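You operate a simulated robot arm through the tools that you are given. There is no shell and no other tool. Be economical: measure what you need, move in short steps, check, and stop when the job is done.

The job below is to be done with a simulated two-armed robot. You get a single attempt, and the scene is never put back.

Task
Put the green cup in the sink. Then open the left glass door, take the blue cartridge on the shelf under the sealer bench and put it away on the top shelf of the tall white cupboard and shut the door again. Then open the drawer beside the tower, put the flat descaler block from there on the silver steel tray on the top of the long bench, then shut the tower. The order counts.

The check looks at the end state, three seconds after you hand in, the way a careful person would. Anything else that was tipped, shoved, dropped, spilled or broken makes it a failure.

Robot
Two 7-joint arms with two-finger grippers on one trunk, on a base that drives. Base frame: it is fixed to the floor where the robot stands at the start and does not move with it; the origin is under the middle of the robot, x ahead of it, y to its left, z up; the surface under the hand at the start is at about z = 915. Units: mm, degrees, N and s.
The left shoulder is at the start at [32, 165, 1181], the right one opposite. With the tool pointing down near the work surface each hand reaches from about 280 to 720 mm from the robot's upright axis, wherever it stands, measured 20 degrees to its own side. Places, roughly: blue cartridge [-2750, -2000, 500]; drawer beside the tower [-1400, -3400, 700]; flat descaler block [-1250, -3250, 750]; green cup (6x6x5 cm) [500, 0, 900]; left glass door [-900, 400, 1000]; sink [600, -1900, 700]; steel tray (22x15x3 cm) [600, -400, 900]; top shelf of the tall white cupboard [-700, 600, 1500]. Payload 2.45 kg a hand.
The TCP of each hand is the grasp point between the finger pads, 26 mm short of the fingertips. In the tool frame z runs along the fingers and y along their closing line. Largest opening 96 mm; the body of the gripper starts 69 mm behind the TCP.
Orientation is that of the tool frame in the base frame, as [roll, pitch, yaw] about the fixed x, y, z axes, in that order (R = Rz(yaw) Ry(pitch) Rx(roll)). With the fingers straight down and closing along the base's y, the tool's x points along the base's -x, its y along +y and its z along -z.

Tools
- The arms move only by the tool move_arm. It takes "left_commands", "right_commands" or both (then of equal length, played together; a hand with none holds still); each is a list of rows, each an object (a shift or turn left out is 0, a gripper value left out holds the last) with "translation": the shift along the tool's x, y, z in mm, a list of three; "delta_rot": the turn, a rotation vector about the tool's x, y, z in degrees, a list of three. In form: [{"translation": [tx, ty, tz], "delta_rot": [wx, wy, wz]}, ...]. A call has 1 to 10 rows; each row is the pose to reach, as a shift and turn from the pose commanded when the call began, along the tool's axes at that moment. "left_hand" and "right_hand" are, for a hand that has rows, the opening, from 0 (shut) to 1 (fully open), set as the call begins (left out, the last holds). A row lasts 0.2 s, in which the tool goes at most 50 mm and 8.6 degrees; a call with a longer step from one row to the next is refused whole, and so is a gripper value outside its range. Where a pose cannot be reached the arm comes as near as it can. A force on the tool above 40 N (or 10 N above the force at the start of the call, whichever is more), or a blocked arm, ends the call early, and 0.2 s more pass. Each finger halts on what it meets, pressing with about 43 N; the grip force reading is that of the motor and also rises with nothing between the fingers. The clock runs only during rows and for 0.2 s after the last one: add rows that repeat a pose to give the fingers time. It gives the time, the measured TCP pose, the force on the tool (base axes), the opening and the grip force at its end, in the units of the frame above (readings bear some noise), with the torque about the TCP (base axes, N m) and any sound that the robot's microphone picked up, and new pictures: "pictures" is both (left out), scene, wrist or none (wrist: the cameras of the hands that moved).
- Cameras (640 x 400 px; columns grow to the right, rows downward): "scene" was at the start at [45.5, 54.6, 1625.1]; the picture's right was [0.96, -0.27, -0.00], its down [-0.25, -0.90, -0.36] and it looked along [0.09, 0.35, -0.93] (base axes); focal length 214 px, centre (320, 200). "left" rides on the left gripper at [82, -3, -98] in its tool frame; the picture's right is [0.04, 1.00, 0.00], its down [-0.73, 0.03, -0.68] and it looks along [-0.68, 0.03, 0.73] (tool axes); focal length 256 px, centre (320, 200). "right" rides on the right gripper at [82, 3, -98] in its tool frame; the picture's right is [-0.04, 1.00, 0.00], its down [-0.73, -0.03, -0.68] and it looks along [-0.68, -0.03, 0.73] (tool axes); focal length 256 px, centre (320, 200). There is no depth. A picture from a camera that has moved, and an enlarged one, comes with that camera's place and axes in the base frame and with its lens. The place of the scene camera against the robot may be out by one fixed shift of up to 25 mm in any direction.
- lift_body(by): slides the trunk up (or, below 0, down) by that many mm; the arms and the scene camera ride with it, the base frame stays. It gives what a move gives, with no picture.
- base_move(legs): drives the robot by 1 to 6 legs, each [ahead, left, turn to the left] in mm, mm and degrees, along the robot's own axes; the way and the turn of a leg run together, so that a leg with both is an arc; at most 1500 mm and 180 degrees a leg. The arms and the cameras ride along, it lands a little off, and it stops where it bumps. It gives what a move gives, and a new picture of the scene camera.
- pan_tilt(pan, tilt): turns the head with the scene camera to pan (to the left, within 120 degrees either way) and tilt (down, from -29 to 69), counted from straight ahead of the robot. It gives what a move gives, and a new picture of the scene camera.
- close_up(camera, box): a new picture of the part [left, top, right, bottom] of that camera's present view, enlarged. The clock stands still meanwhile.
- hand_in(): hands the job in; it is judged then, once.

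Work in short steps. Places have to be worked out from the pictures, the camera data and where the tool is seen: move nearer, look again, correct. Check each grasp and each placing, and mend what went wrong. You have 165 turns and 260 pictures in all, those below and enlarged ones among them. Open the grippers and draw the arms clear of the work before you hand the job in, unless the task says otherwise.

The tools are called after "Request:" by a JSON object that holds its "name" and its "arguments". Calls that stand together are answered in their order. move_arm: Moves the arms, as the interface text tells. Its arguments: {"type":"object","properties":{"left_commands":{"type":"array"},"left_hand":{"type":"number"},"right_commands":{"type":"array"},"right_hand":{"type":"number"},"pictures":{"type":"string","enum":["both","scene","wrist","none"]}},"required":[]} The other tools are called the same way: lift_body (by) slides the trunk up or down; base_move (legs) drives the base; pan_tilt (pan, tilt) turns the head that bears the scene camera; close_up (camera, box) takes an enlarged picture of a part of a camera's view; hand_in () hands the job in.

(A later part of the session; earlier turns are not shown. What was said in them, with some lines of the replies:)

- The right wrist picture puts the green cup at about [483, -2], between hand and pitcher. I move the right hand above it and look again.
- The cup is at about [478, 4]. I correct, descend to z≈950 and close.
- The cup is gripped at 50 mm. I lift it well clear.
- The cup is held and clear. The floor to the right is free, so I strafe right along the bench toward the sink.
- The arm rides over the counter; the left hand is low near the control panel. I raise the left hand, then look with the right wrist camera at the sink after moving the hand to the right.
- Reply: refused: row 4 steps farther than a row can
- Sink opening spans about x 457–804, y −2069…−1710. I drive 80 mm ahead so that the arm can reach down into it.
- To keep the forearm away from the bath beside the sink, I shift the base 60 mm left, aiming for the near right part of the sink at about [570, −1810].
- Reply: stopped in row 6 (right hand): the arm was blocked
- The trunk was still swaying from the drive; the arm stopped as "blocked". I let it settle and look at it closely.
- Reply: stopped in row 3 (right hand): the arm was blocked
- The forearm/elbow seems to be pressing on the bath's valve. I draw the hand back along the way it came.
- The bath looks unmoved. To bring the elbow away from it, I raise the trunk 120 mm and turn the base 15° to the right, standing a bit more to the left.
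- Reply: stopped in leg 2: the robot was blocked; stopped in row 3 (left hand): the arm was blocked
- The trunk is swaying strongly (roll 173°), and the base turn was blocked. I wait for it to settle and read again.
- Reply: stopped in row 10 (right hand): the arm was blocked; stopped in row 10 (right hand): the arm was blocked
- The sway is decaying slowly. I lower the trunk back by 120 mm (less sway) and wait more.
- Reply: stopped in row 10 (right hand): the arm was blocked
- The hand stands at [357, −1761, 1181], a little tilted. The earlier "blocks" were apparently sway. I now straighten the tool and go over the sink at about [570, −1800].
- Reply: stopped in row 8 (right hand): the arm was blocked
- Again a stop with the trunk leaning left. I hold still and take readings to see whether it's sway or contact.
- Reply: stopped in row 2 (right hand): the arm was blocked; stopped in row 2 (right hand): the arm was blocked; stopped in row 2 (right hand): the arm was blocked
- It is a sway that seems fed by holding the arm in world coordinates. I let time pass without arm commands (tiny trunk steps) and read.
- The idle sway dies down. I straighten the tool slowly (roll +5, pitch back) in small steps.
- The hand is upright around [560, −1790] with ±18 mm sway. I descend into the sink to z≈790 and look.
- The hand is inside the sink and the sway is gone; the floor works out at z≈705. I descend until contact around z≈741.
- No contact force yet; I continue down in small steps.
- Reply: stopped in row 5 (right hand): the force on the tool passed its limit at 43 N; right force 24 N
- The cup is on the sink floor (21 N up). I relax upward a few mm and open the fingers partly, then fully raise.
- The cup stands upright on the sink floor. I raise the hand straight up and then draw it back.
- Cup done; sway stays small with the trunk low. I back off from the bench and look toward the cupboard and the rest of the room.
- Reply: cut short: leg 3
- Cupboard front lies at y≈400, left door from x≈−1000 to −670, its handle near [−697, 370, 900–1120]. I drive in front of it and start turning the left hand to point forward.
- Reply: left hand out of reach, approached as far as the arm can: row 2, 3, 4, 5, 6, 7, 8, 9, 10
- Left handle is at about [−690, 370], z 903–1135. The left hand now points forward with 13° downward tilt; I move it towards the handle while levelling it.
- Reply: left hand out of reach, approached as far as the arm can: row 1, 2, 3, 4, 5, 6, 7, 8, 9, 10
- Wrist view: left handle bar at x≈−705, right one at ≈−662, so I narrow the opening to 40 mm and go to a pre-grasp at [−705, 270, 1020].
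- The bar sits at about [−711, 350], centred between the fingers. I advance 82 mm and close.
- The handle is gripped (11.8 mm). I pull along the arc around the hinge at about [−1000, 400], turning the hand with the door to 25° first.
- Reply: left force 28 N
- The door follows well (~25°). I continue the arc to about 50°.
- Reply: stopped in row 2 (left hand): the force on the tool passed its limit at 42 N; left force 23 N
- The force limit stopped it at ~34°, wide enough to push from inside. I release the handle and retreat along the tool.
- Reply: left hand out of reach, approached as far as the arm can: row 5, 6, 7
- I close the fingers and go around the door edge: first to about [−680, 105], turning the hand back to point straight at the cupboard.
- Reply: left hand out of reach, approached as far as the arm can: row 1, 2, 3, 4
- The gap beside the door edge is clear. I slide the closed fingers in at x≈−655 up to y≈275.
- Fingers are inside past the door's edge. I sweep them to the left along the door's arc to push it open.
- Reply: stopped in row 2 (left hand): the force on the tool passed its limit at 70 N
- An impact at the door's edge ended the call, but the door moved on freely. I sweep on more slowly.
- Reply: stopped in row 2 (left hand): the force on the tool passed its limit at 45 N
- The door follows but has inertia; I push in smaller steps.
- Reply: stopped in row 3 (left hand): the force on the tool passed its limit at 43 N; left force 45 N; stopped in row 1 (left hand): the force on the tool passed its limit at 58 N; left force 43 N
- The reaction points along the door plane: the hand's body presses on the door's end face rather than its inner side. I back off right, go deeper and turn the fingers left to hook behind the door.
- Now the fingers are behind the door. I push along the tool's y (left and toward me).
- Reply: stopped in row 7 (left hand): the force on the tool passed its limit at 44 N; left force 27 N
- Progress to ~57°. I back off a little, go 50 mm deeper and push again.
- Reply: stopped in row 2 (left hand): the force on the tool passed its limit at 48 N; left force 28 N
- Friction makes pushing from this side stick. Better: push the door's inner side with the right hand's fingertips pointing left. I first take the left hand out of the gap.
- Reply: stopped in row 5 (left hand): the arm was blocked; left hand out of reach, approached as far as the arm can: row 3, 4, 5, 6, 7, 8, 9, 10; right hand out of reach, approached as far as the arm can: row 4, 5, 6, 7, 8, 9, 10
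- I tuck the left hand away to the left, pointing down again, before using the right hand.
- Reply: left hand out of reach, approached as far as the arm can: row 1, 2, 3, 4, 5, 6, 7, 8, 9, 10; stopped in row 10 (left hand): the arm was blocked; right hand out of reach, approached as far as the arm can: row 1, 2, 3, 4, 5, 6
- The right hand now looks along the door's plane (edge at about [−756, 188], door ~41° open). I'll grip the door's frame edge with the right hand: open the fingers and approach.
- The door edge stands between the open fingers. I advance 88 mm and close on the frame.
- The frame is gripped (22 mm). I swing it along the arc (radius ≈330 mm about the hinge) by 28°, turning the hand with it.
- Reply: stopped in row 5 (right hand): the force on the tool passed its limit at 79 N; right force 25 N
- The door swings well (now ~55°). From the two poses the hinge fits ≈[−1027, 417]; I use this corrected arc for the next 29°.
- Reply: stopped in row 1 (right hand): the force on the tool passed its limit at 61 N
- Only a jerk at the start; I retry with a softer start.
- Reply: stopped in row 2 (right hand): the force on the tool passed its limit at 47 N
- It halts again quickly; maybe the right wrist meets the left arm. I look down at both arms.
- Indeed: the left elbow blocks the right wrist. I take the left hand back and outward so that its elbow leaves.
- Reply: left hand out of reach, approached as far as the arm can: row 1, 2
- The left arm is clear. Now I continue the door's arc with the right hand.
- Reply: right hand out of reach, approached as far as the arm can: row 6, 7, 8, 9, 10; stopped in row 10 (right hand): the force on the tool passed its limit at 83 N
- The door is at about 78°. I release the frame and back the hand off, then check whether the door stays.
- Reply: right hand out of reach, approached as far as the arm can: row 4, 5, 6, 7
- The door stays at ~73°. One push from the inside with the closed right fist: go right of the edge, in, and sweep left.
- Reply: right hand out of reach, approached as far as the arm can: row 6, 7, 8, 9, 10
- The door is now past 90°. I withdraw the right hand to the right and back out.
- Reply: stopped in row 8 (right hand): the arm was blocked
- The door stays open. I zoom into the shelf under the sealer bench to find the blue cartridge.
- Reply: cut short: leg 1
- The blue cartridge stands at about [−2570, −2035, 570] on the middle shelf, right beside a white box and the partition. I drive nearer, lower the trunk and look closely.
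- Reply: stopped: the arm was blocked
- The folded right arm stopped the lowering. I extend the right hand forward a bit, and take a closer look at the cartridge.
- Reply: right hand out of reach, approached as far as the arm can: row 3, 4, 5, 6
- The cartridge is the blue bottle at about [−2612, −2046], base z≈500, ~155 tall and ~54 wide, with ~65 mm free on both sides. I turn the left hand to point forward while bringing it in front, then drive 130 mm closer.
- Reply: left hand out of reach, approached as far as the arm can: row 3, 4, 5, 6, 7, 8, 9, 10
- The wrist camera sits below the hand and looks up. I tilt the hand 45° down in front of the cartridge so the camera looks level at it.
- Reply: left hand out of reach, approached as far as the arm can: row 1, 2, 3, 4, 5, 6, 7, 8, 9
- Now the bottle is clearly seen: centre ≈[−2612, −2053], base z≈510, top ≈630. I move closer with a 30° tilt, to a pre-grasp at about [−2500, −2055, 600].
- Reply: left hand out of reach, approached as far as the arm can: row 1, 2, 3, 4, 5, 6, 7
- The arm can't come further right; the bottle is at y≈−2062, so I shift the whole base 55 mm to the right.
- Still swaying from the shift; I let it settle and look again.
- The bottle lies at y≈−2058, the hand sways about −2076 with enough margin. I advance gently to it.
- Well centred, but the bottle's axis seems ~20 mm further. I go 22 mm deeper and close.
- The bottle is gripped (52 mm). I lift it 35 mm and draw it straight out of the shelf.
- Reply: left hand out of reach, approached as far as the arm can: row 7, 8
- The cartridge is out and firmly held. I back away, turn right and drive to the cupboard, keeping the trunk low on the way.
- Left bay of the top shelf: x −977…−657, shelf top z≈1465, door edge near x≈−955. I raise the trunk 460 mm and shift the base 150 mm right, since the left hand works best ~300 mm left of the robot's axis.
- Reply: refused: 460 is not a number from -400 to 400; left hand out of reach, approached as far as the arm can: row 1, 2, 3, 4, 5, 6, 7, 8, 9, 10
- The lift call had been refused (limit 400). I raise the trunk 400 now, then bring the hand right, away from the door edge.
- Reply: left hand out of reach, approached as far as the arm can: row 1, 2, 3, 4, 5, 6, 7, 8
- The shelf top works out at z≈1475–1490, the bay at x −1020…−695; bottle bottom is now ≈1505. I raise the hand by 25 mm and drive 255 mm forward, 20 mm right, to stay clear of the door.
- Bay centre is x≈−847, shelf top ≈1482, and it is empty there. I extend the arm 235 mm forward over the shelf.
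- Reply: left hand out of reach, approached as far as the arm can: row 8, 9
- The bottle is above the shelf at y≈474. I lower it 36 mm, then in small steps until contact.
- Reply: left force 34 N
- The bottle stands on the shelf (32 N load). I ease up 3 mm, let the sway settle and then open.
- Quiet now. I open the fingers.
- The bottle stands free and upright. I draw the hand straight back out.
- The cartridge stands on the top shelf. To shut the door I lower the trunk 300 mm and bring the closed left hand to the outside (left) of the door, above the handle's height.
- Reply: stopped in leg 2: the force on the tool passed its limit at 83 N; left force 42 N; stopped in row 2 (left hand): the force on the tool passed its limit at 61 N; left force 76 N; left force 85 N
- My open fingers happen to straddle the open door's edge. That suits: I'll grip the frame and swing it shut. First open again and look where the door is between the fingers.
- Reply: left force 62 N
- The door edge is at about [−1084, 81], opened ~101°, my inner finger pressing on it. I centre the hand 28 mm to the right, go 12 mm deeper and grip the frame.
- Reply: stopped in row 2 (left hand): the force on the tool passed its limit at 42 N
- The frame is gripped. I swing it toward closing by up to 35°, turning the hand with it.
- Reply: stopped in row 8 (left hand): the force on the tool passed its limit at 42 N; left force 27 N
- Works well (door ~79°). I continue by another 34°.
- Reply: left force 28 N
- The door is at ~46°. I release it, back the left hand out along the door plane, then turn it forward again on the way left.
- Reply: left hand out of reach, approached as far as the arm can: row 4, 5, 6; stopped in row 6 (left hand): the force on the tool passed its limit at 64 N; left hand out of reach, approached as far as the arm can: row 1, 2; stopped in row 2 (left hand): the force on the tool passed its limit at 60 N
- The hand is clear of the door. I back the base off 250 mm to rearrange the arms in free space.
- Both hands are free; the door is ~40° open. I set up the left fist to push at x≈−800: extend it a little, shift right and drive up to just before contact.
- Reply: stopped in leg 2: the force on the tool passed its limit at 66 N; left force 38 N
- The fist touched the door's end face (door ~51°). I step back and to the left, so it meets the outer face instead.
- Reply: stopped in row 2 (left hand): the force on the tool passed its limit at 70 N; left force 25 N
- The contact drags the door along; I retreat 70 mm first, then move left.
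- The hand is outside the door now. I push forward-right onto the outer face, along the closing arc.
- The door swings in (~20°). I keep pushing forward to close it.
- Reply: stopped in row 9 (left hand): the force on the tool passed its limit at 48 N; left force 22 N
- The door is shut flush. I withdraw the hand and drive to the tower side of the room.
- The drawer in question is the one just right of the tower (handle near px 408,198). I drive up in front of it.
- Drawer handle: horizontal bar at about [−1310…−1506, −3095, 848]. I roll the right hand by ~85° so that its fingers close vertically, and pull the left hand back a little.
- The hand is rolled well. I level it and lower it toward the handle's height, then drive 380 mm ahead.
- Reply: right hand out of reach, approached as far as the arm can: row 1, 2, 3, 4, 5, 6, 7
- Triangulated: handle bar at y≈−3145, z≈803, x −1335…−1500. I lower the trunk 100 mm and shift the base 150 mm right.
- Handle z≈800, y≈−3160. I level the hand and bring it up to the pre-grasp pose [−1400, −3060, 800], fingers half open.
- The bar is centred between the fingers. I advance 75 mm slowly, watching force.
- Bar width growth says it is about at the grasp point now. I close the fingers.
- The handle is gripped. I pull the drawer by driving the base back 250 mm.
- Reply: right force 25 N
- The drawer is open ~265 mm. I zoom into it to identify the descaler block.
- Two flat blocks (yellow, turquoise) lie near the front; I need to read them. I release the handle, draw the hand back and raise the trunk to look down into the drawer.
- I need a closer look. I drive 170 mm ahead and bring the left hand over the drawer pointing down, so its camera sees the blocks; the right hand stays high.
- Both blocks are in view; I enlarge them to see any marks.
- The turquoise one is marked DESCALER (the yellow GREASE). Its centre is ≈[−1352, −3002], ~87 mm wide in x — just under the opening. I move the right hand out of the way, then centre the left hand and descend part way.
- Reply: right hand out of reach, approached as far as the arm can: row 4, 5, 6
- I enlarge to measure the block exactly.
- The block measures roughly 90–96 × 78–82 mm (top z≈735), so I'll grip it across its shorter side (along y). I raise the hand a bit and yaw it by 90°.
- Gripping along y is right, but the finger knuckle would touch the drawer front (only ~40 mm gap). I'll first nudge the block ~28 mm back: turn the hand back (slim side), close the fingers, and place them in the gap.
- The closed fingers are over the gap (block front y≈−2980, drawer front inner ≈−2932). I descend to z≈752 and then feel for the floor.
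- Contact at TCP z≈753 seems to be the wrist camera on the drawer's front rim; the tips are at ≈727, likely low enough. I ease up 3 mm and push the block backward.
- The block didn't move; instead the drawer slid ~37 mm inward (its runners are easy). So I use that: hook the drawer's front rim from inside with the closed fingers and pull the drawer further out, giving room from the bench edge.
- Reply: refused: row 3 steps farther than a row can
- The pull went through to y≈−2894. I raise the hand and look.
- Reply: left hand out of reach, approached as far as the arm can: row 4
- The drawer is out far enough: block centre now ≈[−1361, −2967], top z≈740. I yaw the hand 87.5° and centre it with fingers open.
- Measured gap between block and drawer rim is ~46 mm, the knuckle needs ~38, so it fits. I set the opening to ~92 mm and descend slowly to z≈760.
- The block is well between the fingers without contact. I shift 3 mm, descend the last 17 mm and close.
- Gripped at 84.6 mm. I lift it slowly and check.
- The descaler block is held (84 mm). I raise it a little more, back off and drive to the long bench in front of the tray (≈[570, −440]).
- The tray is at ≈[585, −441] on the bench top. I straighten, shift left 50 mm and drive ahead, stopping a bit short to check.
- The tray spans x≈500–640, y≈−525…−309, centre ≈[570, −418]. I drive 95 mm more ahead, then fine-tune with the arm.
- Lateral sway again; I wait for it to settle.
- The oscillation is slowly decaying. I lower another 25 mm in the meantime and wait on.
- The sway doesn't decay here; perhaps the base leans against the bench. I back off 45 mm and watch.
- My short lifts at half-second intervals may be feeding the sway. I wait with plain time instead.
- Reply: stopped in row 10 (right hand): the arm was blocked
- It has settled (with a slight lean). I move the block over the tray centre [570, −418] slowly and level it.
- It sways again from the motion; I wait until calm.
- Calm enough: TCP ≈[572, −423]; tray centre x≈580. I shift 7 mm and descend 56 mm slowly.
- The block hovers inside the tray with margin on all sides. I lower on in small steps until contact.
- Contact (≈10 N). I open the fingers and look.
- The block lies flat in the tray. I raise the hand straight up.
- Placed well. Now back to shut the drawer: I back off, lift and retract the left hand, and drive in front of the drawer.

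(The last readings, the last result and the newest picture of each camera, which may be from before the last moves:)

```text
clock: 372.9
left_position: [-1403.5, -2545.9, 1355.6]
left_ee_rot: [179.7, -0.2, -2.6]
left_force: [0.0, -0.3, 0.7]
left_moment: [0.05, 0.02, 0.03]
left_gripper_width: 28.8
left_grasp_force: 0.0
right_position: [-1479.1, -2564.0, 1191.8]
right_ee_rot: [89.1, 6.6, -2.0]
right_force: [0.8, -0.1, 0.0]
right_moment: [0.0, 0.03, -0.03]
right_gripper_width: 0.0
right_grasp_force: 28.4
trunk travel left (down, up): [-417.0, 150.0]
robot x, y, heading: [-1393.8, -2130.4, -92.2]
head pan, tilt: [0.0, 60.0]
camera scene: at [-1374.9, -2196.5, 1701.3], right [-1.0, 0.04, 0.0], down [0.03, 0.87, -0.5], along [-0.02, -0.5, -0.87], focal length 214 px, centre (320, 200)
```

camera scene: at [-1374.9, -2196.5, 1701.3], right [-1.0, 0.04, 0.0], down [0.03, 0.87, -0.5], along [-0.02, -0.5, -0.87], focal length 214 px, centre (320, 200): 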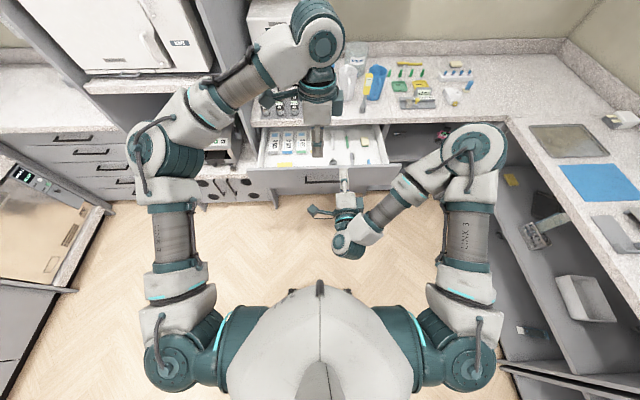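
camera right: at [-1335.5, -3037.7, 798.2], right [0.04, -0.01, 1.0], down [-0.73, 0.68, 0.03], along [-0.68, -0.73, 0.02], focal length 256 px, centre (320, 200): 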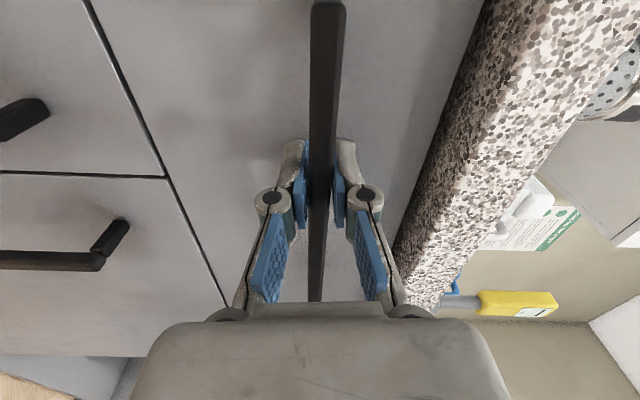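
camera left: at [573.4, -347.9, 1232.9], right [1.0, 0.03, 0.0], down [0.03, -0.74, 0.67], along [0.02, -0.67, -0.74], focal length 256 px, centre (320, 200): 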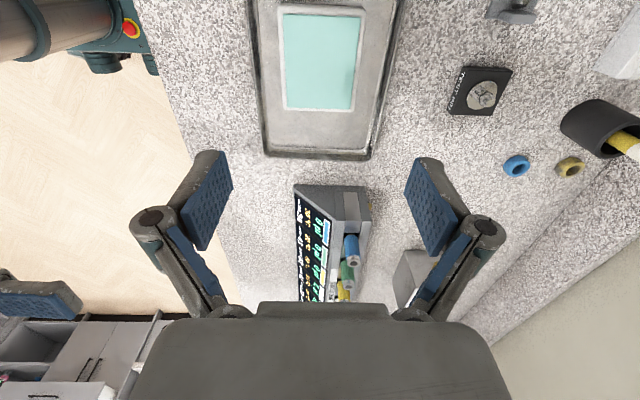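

I straighten, shift left 57 mm, extend the right fist 130 mm forward and lower the trunk so that the fist reaches handle height.

Request:
{"name": "base_move", "arguments": {"legs": [[0, 57, 2.2]]}}

Request:
{"name": "move_arm", "arguments": {"right_commands": [{"translation": [0, 0, 25]}, {"translation": [0, 0, 55]}, {"translation": [0, 0, 85]}, {"translation": [0, 0, 115]}, {"translation": [0, 0, 130]}, {"translation": [0, 0, 130]}], "pictures": "none"}}

Request:
{"name": "lift_body", "arguments": {"by": -385}}

Request:
{"name": "pan_tilt", "arguments": {"pan": 0, "tilt": 50}}

```text
clock: 373.9
left_position: [-1348.5, -2542.7, 1355.7]
left_ee_rot: [179.6, -0.9, -0.4]
left_force: [-0.1, 0.0, -0.2]
left_moment: [-0.05, 0.0, -0.01]
left_gripper_width: 28.7
left_grasp_force: 0.1
right_position: [-1422.6, -2565.6, 1193.3]
right_ee_rot: [89.0, 5.9, -0.1]
right_force: [-0.4, -0.2, 0.4]
right_moment: [0.02, 0.01, 0.01]
right_gripper_width: 0.0
right_grasp_force: 28.4
trunk travel left (down, up): [-417.0, 150.0]
robot x, y, heading: [-1343.9, -2133.7, -89.8]
head pan, tilt: [0.0, 60.0]
camera scene: at [-1308.5, -2198.5, 1701.2], right [-1.0, 0.0, 0.01], down [-0.01, 0.87, -0.5], along [-0.01, -0.5, -0.87], focal length 214 px, centre (320, 200)
```

scene: 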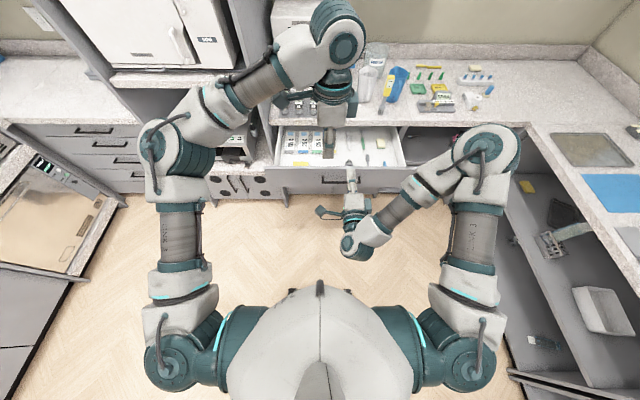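

```text
clock: 375.3
left_position: [-1351.6, -2539.9, 1357.4]
left_ee_rot: [179.5, -1.2, -0.5]
left_force: [0.3, 0.0, -0.1]
left_moment: [0.03, -0.05, 0.01]
left_gripper_width: 28.6
left_grasp_force: 0.0
right_position: [-1423.3, -2692.7, 1198.6]
right_ee_rot: [88.9, 5.6, -0.3]
right_force: [-0.1, -0.2, 1.1]
right_moment: [0.05, 0.02, -0.03]
right_gripper_width: 0.2
right_grasp_force: 28.4
trunk travel left (down, up): [-417.0, 150.0]
robot x, y, heading: [-1339.4, -2129.9, -89.9]
head pan, tilt: [0.0, 60.0]
```

```text
clock: 379.0
left_position: [-1330.3, -2540.0, 973.3]
left_ee_rot: [179.3, 0.0, -0.3]
left_force: [1.2, -0.5, 0.8]
left_moment: [0.1, 0.1, -0.01]
left_gripper_width: 28.8
left_grasp_force: 0.1
right_position: [-1406.1, -2692.8, 814.1]
right_ee_rot: [88.7, 6.6, 0.1]
right_force: [2.1, -0.3, -0.1]
right_moment: [0.04, -0.06, -0.13]
right_gripper_width: 0.0
right_grasp_force: 27.9
trunk travel left (down, up): [-32.0, 535.0]
robot x, y, heading: [-1333.8, -2133.7, -89.7]
head pan, tilt: [0.0, 60.0]
```

```text
clock: 379.7
left_position: [-1331.1, -2538.7, 972.6]
left_ee_rot: [179.3, 0.0, -0.2]
left_force: [0.5, -0.5, -0.1]
left_moment: [0.03, 0.04, 0.01]
left_gripper_width: 28.9
left_grasp_force: 0.0
right_position: [-1405.5, -2693.0, 813.9]
right_ee_rot: [88.8, 6.7, 0.1]
right_force: [1.1, 0.2, -0.1]
right_moment: [-0.01, -0.03, -0.01]
right_gripper_width: 0.0
right_grasp_force: 28.8
trunk travel left (down, up): [-32.0, 535.0]
robot x, y, heading: [-1336.9, -2132.0, -90.1]
head pan, tilt: [0.0, 50.0]
camera scene: at [-1286.6, -2517.1, 1280.9], right [-1.0, 0.0, 0.02], down [-0.02, 0.77, -0.64], along [-0.02, -0.64, -0.77], focal length 214 px, centre (320, 200)
```

scene: 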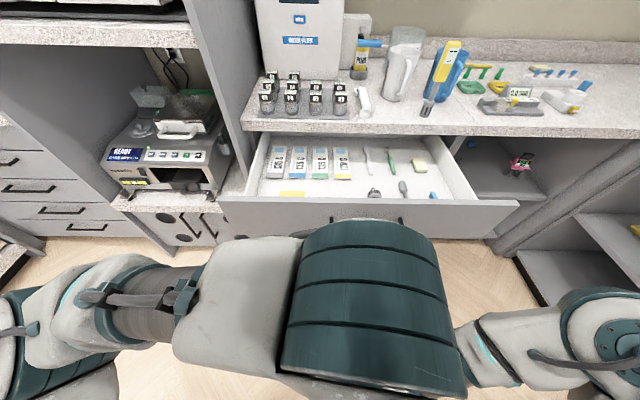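

The fist is at z 814; I lower it 14 mm to the bar's height and push the drawer in by driving ahead.

Request:
{"name": "move_arm", "arguments": {"right_commands": [{"translation": [0, -7, 0]}, {"translation": [0, -14, 0]}, {"translation": [0, -14, 0]}], "pictures": "none"}}

Request:
{"name": "base_move", "arguments": {"legs": [[80, 0, 0], [150, 0, 0], [150, 0, 0]]}}

```text
clock: 380.5
left_position: [-1335.5, -2539.3, 973.7]
left_ee_rot: [179.4, -0.3, -0.2]
left_force: [1.1, 0.4, 0.3]
left_moment: [-0.02, 0.05, 0.0]
left_gripper_width: 28.7
left_grasp_force: 0.1
right_position: [-1411.7, -2691.9, 798.7]
right_ee_rot: [88.8, 6.5, 0.1]
right_force: [2.3, 0.9, 0.1]
right_moment: [0.01, 0.02, -0.09]
right_gripper_width: 0.0
right_grasp_force: 28.3
trunk travel left (down, up): [-32.0, 535.0]
robot x, y, heading: [-1336.9, -2128.7, -90.1]
head pan, tilt: [0.0, 50.0]
```

```text
clock: 383.5
left_position: [-1356.9, -2921.9, 972.6]
left_ee_rot: [179.5, -1.0, -0.8]
left_force: [-0.3, 0.0, 0.4]
left_moment: [0.04, 0.04, 0.01]
left_gripper_width: 29.0
left_grasp_force: 0.0
right_position: [-1432.7, -3072.2, 796.9]
right_ee_rot: [88.8, 5.9, -0.6]
right_force: [0.9, 0.0, -0.3]
right_moment: [0.04, -0.02, 0.01]
right_gripper_width: 0.0
right_grasp_force: 28.6
trunk travel left (down, up): [-32.0, 535.0]
robot x, y, heading: [-1339.9, -2511.7, -90.3]
head pan, tilt: [0.0, 50.0]
camera scene: at [-1321.7, -2899.0, 1281.0], right [-1.0, 0.01, 0.0], down [0.0, 0.77, -0.64], along [-0.01, -0.64, -0.77], focal length 214 px, centre (320, 200)
```

scene: 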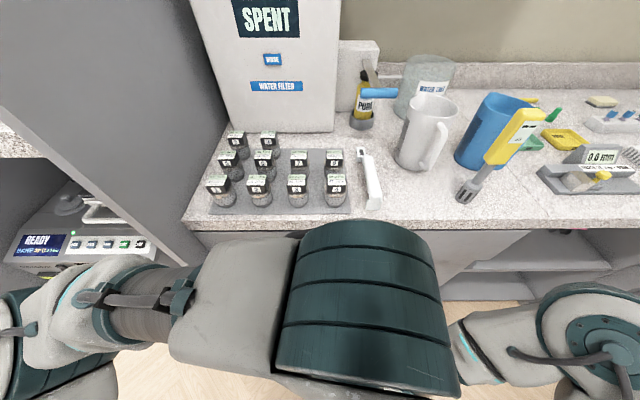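

The drawer seems nearly closed. I push on with the arm until firm contact.

Request:
{"name": "move_arm", "arguments": {"right_commands": [{"translation": [0, 0, 8]}, {"translation": [0, 0, 16]}, {"translation": [0, 0, 24]}, {"translation": [0, 0, 32]}, {"translation": [0, 0, 40]}, {"translation": [0, 0, 48]}, {"translation": [0, 0, 56]}], "pictures": "wrist"}}

```text
clock: 384.9
left_position: [-1361.4, -2911.3, 976.6]
left_ee_rot: [178.9, -1.4, -0.8]
left_force: [0.4, -0.8, -0.9]
left_moment: [0.04, -0.04, -0.01]
left_gripper_width: 28.9
left_grasp_force: 0.0
right_position: [-1433.3, -3107.2, 802.0]
right_ee_rot: [88.9, 5.6, 0.3]
right_force: [-0.8, 9.1, 3.9]
right_moment: [-0.18, 0.05, -0.07]
right_gripper_width: 0.1
right_grasp_force: 28.2
trunk travel left (down, up): [-32.0, 535.0]
robot x, y, heading: [-1343.0, -2511.0, -90.4]
head pan, tilt: [0.0, 50.0]
stopped in row 6 (right hand): the force on the tool passed its limit at 52 N (the readings are from after the stop); the commanded pose is now the measured one
camera right: at [-1355.6, -3006.5, 795.5], right [0.06, 0.02, 1.0], down [-0.74, 0.68, 0.03], along [-0.67, -0.74, 0.05], focal length 256 px, centre (320, 200)
```

right: 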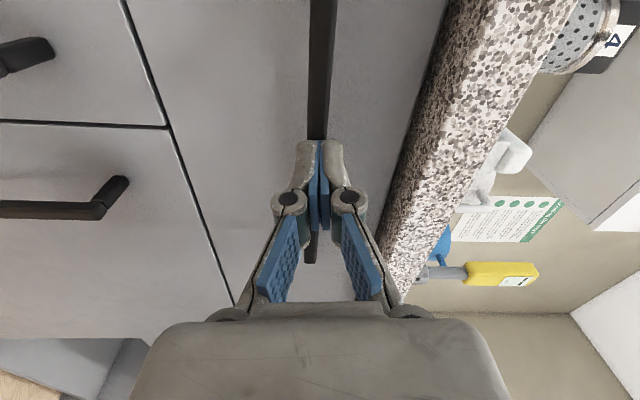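

Firm contact at the handle's closed position: the drawer is shut. I draw back and check the drawer and the tower.

Request:
{"name": "move_arm", "arguments": {"right_commands": [{"translation": [0, 0, -10]}, {"translation": [0, 0, -40]}, {"translation": [0, 0, -70]}], "pictures": "none"}}

Request:
{"name": "base_move", "arguments": {"legs": [[-700, 0, 0]]}}

Request:
{"name": "lift_body", "arguments": {"by": 200}}

Request:
{"name": "pan_tilt", "arguments": {"pan": 10, "tilt": 20}}

Request:
{"name": "close_up", "arguments": {"camera": "scene", "box": [140, 0, 460, 200]}}

```text
clock: 385.7
left_position: [-1360.3, -2909.9, 976.8]
left_ee_rot: [178.9, -1.2, -0.7]
left_force: [0.6, -0.6, -0.2]
left_moment: [0.01, 0.0, -0.05]
left_gripper_width: 28.8
left_grasp_force: 0.0
right_position: [-1423.2, -3047.6, 795.7]
right_ee_rot: [88.8, 5.7, 0.2]
right_force: [-0.1, 1.3, -0.2]
right_moment: [-0.01, 0.02, 0.04]
right_gripper_width: 0.1
right_grasp_force: 28.4
right hand out of reach, approached as far as the arm can: row 3
trunk travel left (down, up): [-32.0, 535.0]
robot x, y, heading: [-1339.2, -2514.9, -90.6]
head pan, tilt: [0.0, 50.0]
```

```text
clock: 389.5
left_position: [-1356.0, -2202.8, 976.4]
left_ee_rot: [178.8, -1.3, -1.4]
left_force: [0.2, -0.1, 0.2]
left_moment: [0.01, 0.0, 0.0]
left_gripper_width: 28.7
left_grasp_force: 0.0
right_position: [-1421.2, -2338.4, 797.3]
right_ee_rot: [88.7, 5.7, -0.4]
right_force: [-0.4, 0.7, -0.2]
right_moment: [-0.02, -0.05, 0.0]
right_gripper_width: 0.0
right_grasp_force: 28.7
trunk travel left (down, up): [-32.0, 535.0]
robot x, y, heading: [-1330.0, -1805.4, -91.0]
head pan, tilt: [0.0, 50.0]
camera scene: at [-1321.0, -2189.6, 1281.4], right [-1.0, 0.02, 0.0], down [0.01, 0.77, -0.64], along [-0.01, -0.64, -0.77], focal length 214 px, centre (320, 200)
```

scene: 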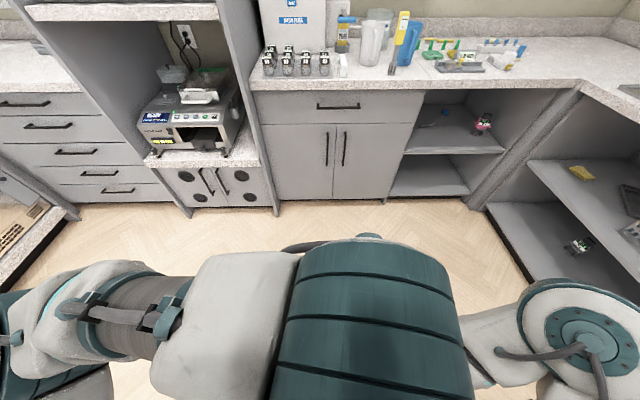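

```text
clock: 391.7
left_position: [-1355.3, -2197.8, 1179.4]
left_ee_rot: [178.6, -1.1, -1.2]
left_force: [0.3, -0.9, -0.2]
left_moment: [0.0, 0.0, -0.02]
left_gripper_width: 28.9
left_grasp_force: 0.1
right_position: [-1420.4, -2334.6, 999.1]
right_ee_rot: [88.5, 5.7, -0.4]
right_force: [0.0, 1.4, 0.4]
right_moment: [0.0, -0.04, 0.0]
right_gripper_width: 0.0
right_grasp_force: 28.3
trunk travel left (down, up): [-232.0, 335.0]
robot x, y, heading: [-1333.9, -1808.7, -91.0]
head pan, tilt: [0.0, 50.0]
```

```text
clock: 392.7
left_position: [-1356.2, -2196.8, 1180.1]
left_ee_rot: [178.5, -1.2, -1.2]
left_force: [0.3, 0.5, 0.1]
left_moment: [0.04, 0.02, -0.02]
left_gripper_width: 28.7
left_grasp_force: 0.1
right_position: [-1421.3, -2335.0, 1000.6]
right_ee_rot: [88.5, 5.7, -0.4]
right_force: [0.2, -0.3, -0.8]
right_moment: [0.0, 0.01, -0.02]
right_gripper_width: 0.0
right_grasp_force: 29.0
trunk travel left (down, up): [-232.0, 335.0]
robot x, y, heading: [-1334.2, -1805.0, -91.0]
head pan, tilt: [10.0, 20.0]
camera scene: at [-1301.4, -1982.6, 1571.9], right [-0.99, -0.16, 0.0], down [-0.05, 0.34, -0.94], along [0.15, -0.93, -0.35], focal length 214 px, centre (320, 200)
```

scene: 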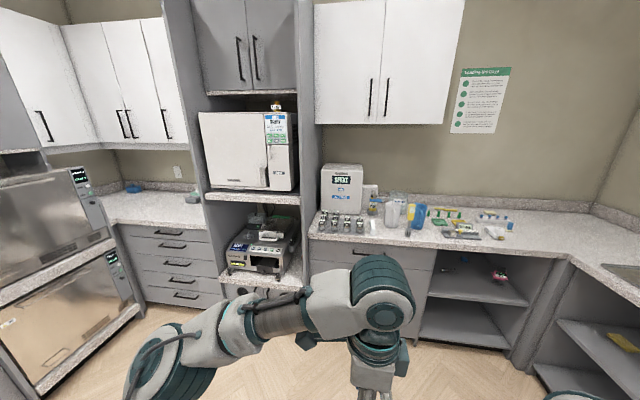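

```text
2.00 times, centred on (300, 100) of scene
camera zoom: at [-1301.4, -1982.6, 1571.9], right [-0.99, -0.16, 0.0], down [-0.05, 0.34, -0.94], along [0.15, -0.93, -0.35], focal length 429 px, centre (360, 400)
```

zoom: 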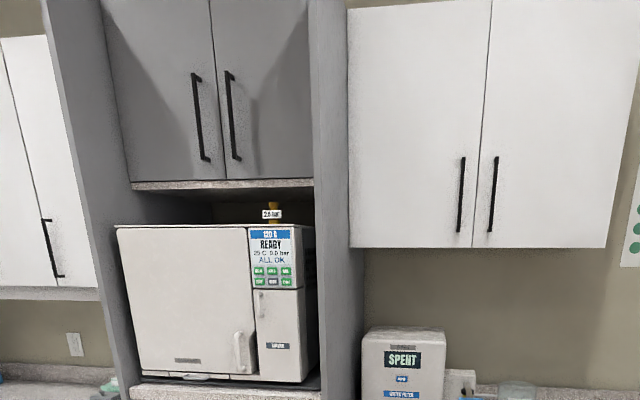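

Drawer and tower are all closed. I open the grippers and take a last look at the cupboard door.

Request:
{"name": "move_arm", "arguments": {"left_commands": [{}, {}, {}, {}], "right_commands": [{}, {}, {}, {}], "left_hand": 1, "right_hand": 1, "pictures": "none"}}

Request:
{"name": "base_move", "arguments": {"legs": [[-500, 0, 0], [0, 0, 90]]}}

Request:
{"name": "pan_tilt", "arguments": {"pan": 70, "tilt": 10}}

Request:
{"name": "close_up", "arguments": {"camera": "scene", "box": [250, 60, 450, 320]}}

```text
clock: 393.7
left_position: [-1355.9, -2197.0, 1179.6]
left_ee_rot: [178.4, -1.3, -1.2]
left_force: [-0.3, 0.2, 0.1]
left_moment: [0.01, 0.0, 0.01]
left_gripper_width: 96.1
left_grasp_force: 0.0
right_position: [-1420.3, -2335.1, 999.9]
right_ee_rot: [88.5, 5.7, -0.4]
right_force: [-0.9, 0.2, 0.3]
right_moment: [-0.01, -0.01, -0.01]
right_gripper_width: 95.9
right_grasp_force: 0.1
trunk travel left (down, up): [-232.0, 335.0]
robot x, y, heading: [-1329.1, -1806.1, -90.9]
head pan, tilt: [10.0, 20.0]
```

```text
clock: 400.4
left_position: [-934.1, -1340.3, 1179.0]
left_ee_rot: [178.4, -1.2, 88.2]
left_force: [0.1, 1.0, -0.4]
left_moment: [0.06, -0.01, 0.03]
left_gripper_width: 96.2
left_grasp_force: 0.1
right_position: [-796.2, -1403.5, 1000.4]
right_ee_rot: [88.5, 5.7, 89.0]
right_force: [0.0, -0.6, -0.2]
right_moment: [-0.01, -0.02, 0.0]
right_gripper_width: 95.8
right_grasp_force: 0.1
trunk travel left (down, up): [-232.0, 335.0]
robot x, y, heading: [-1328.4, -1311.4, -1.5]
head pan, tilt: [10.0, 20.0]
camera scene: at [-1133.3, -1305.8, 1572.0], right [0.15, -0.99, 0.0], down [-0.34, -0.05, -0.94], along [0.93, 0.14, -0.35], focal length 214 px, centre (320, 200)
```

scene: 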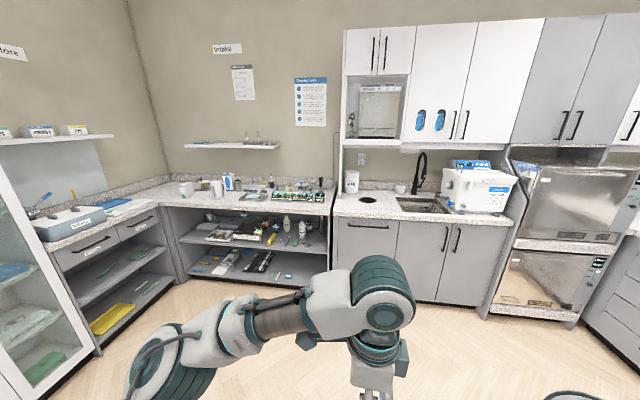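

```text
clock: 401.7
left_position: [-937.5, -1337.0, 1181.4]
left_ee_rot: [178.3, -1.2, 88.1]
left_force: [-0.2, 0.3, -0.6]
left_moment: [0.01, 0.0, 0.01]
left_gripper_width: 96.1
left_grasp_force: 0.0
right_position: [-800.4, -1403.8, 1001.9]
right_ee_rot: [88.3, 5.7, 88.9]
right_force: [-0.4, -0.4, 0.1]
right_moment: [0.01, -0.01, -0.01]
right_gripper_width: 95.8
right_grasp_force: 0.1
trunk travel left (down, up): [-232.0, 335.0]
robot x, y, heading: [-1320.4, -1310.4, -1.6]
head pan, tilt: [70.0, 10.0]
camera scene: at [-1191.4, -1232.8, 1588.6], right [0.93, -0.37, 0.0], down [-0.07, -0.16, -0.98], along [0.36, 0.92, -0.17], focal length 214 px, centre (320, 200)
```

scene: 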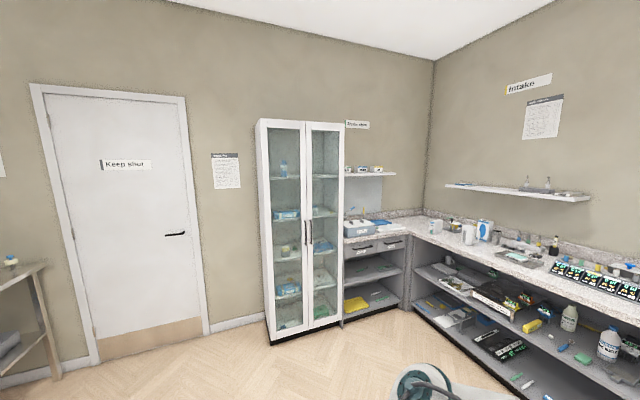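

```text
1.54 times, centred on (350, 190) of scene
camera zoom: at [-1191.4, -1232.8, 1588.6], right [0.93, -0.37, 0.0], down [-0.07, -0.16, -0.98], along [0.36, 0.92, -0.17], focal length 330 px, centre (274, 215)
```

zoom: 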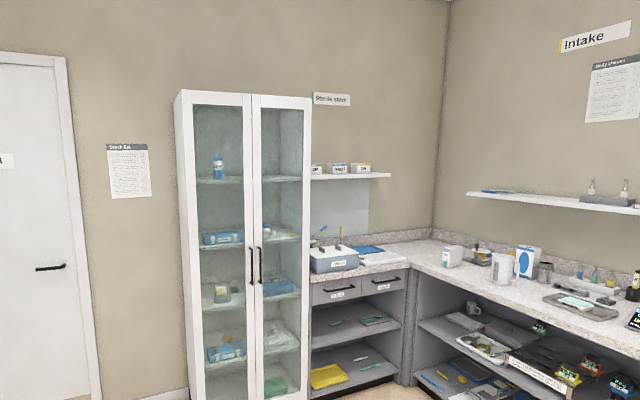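

The cupboard door is shut with the cartridge on its top shelf, the descaler block is in the tray, and the drawer is closed. The grippers are open and the arms are clear, so I hand in.

Request:
{"name": "hand_in", "arguments": {}}

```text
The job is handed in.
```

I handed the job in with every step done in the order you gave:
- **Cup:** the green cup stands upright in the sink.
- **Cartridge:** the blue bottle labelled "CARBON" is on the top shelf of the tall white cupboard, and the left glass door is shut.
- **Descaler block:** the turquoise block marked "DESCALER" lies flat in the steel tray on the long bench.
- **Tower:** I took "shut the tower" to mean the drawer beside it, which is now closed. The tower's own doors already looked closed.

My arm or hand may have briefly touched the bath beside the sink. It looked unmoved afterwards.
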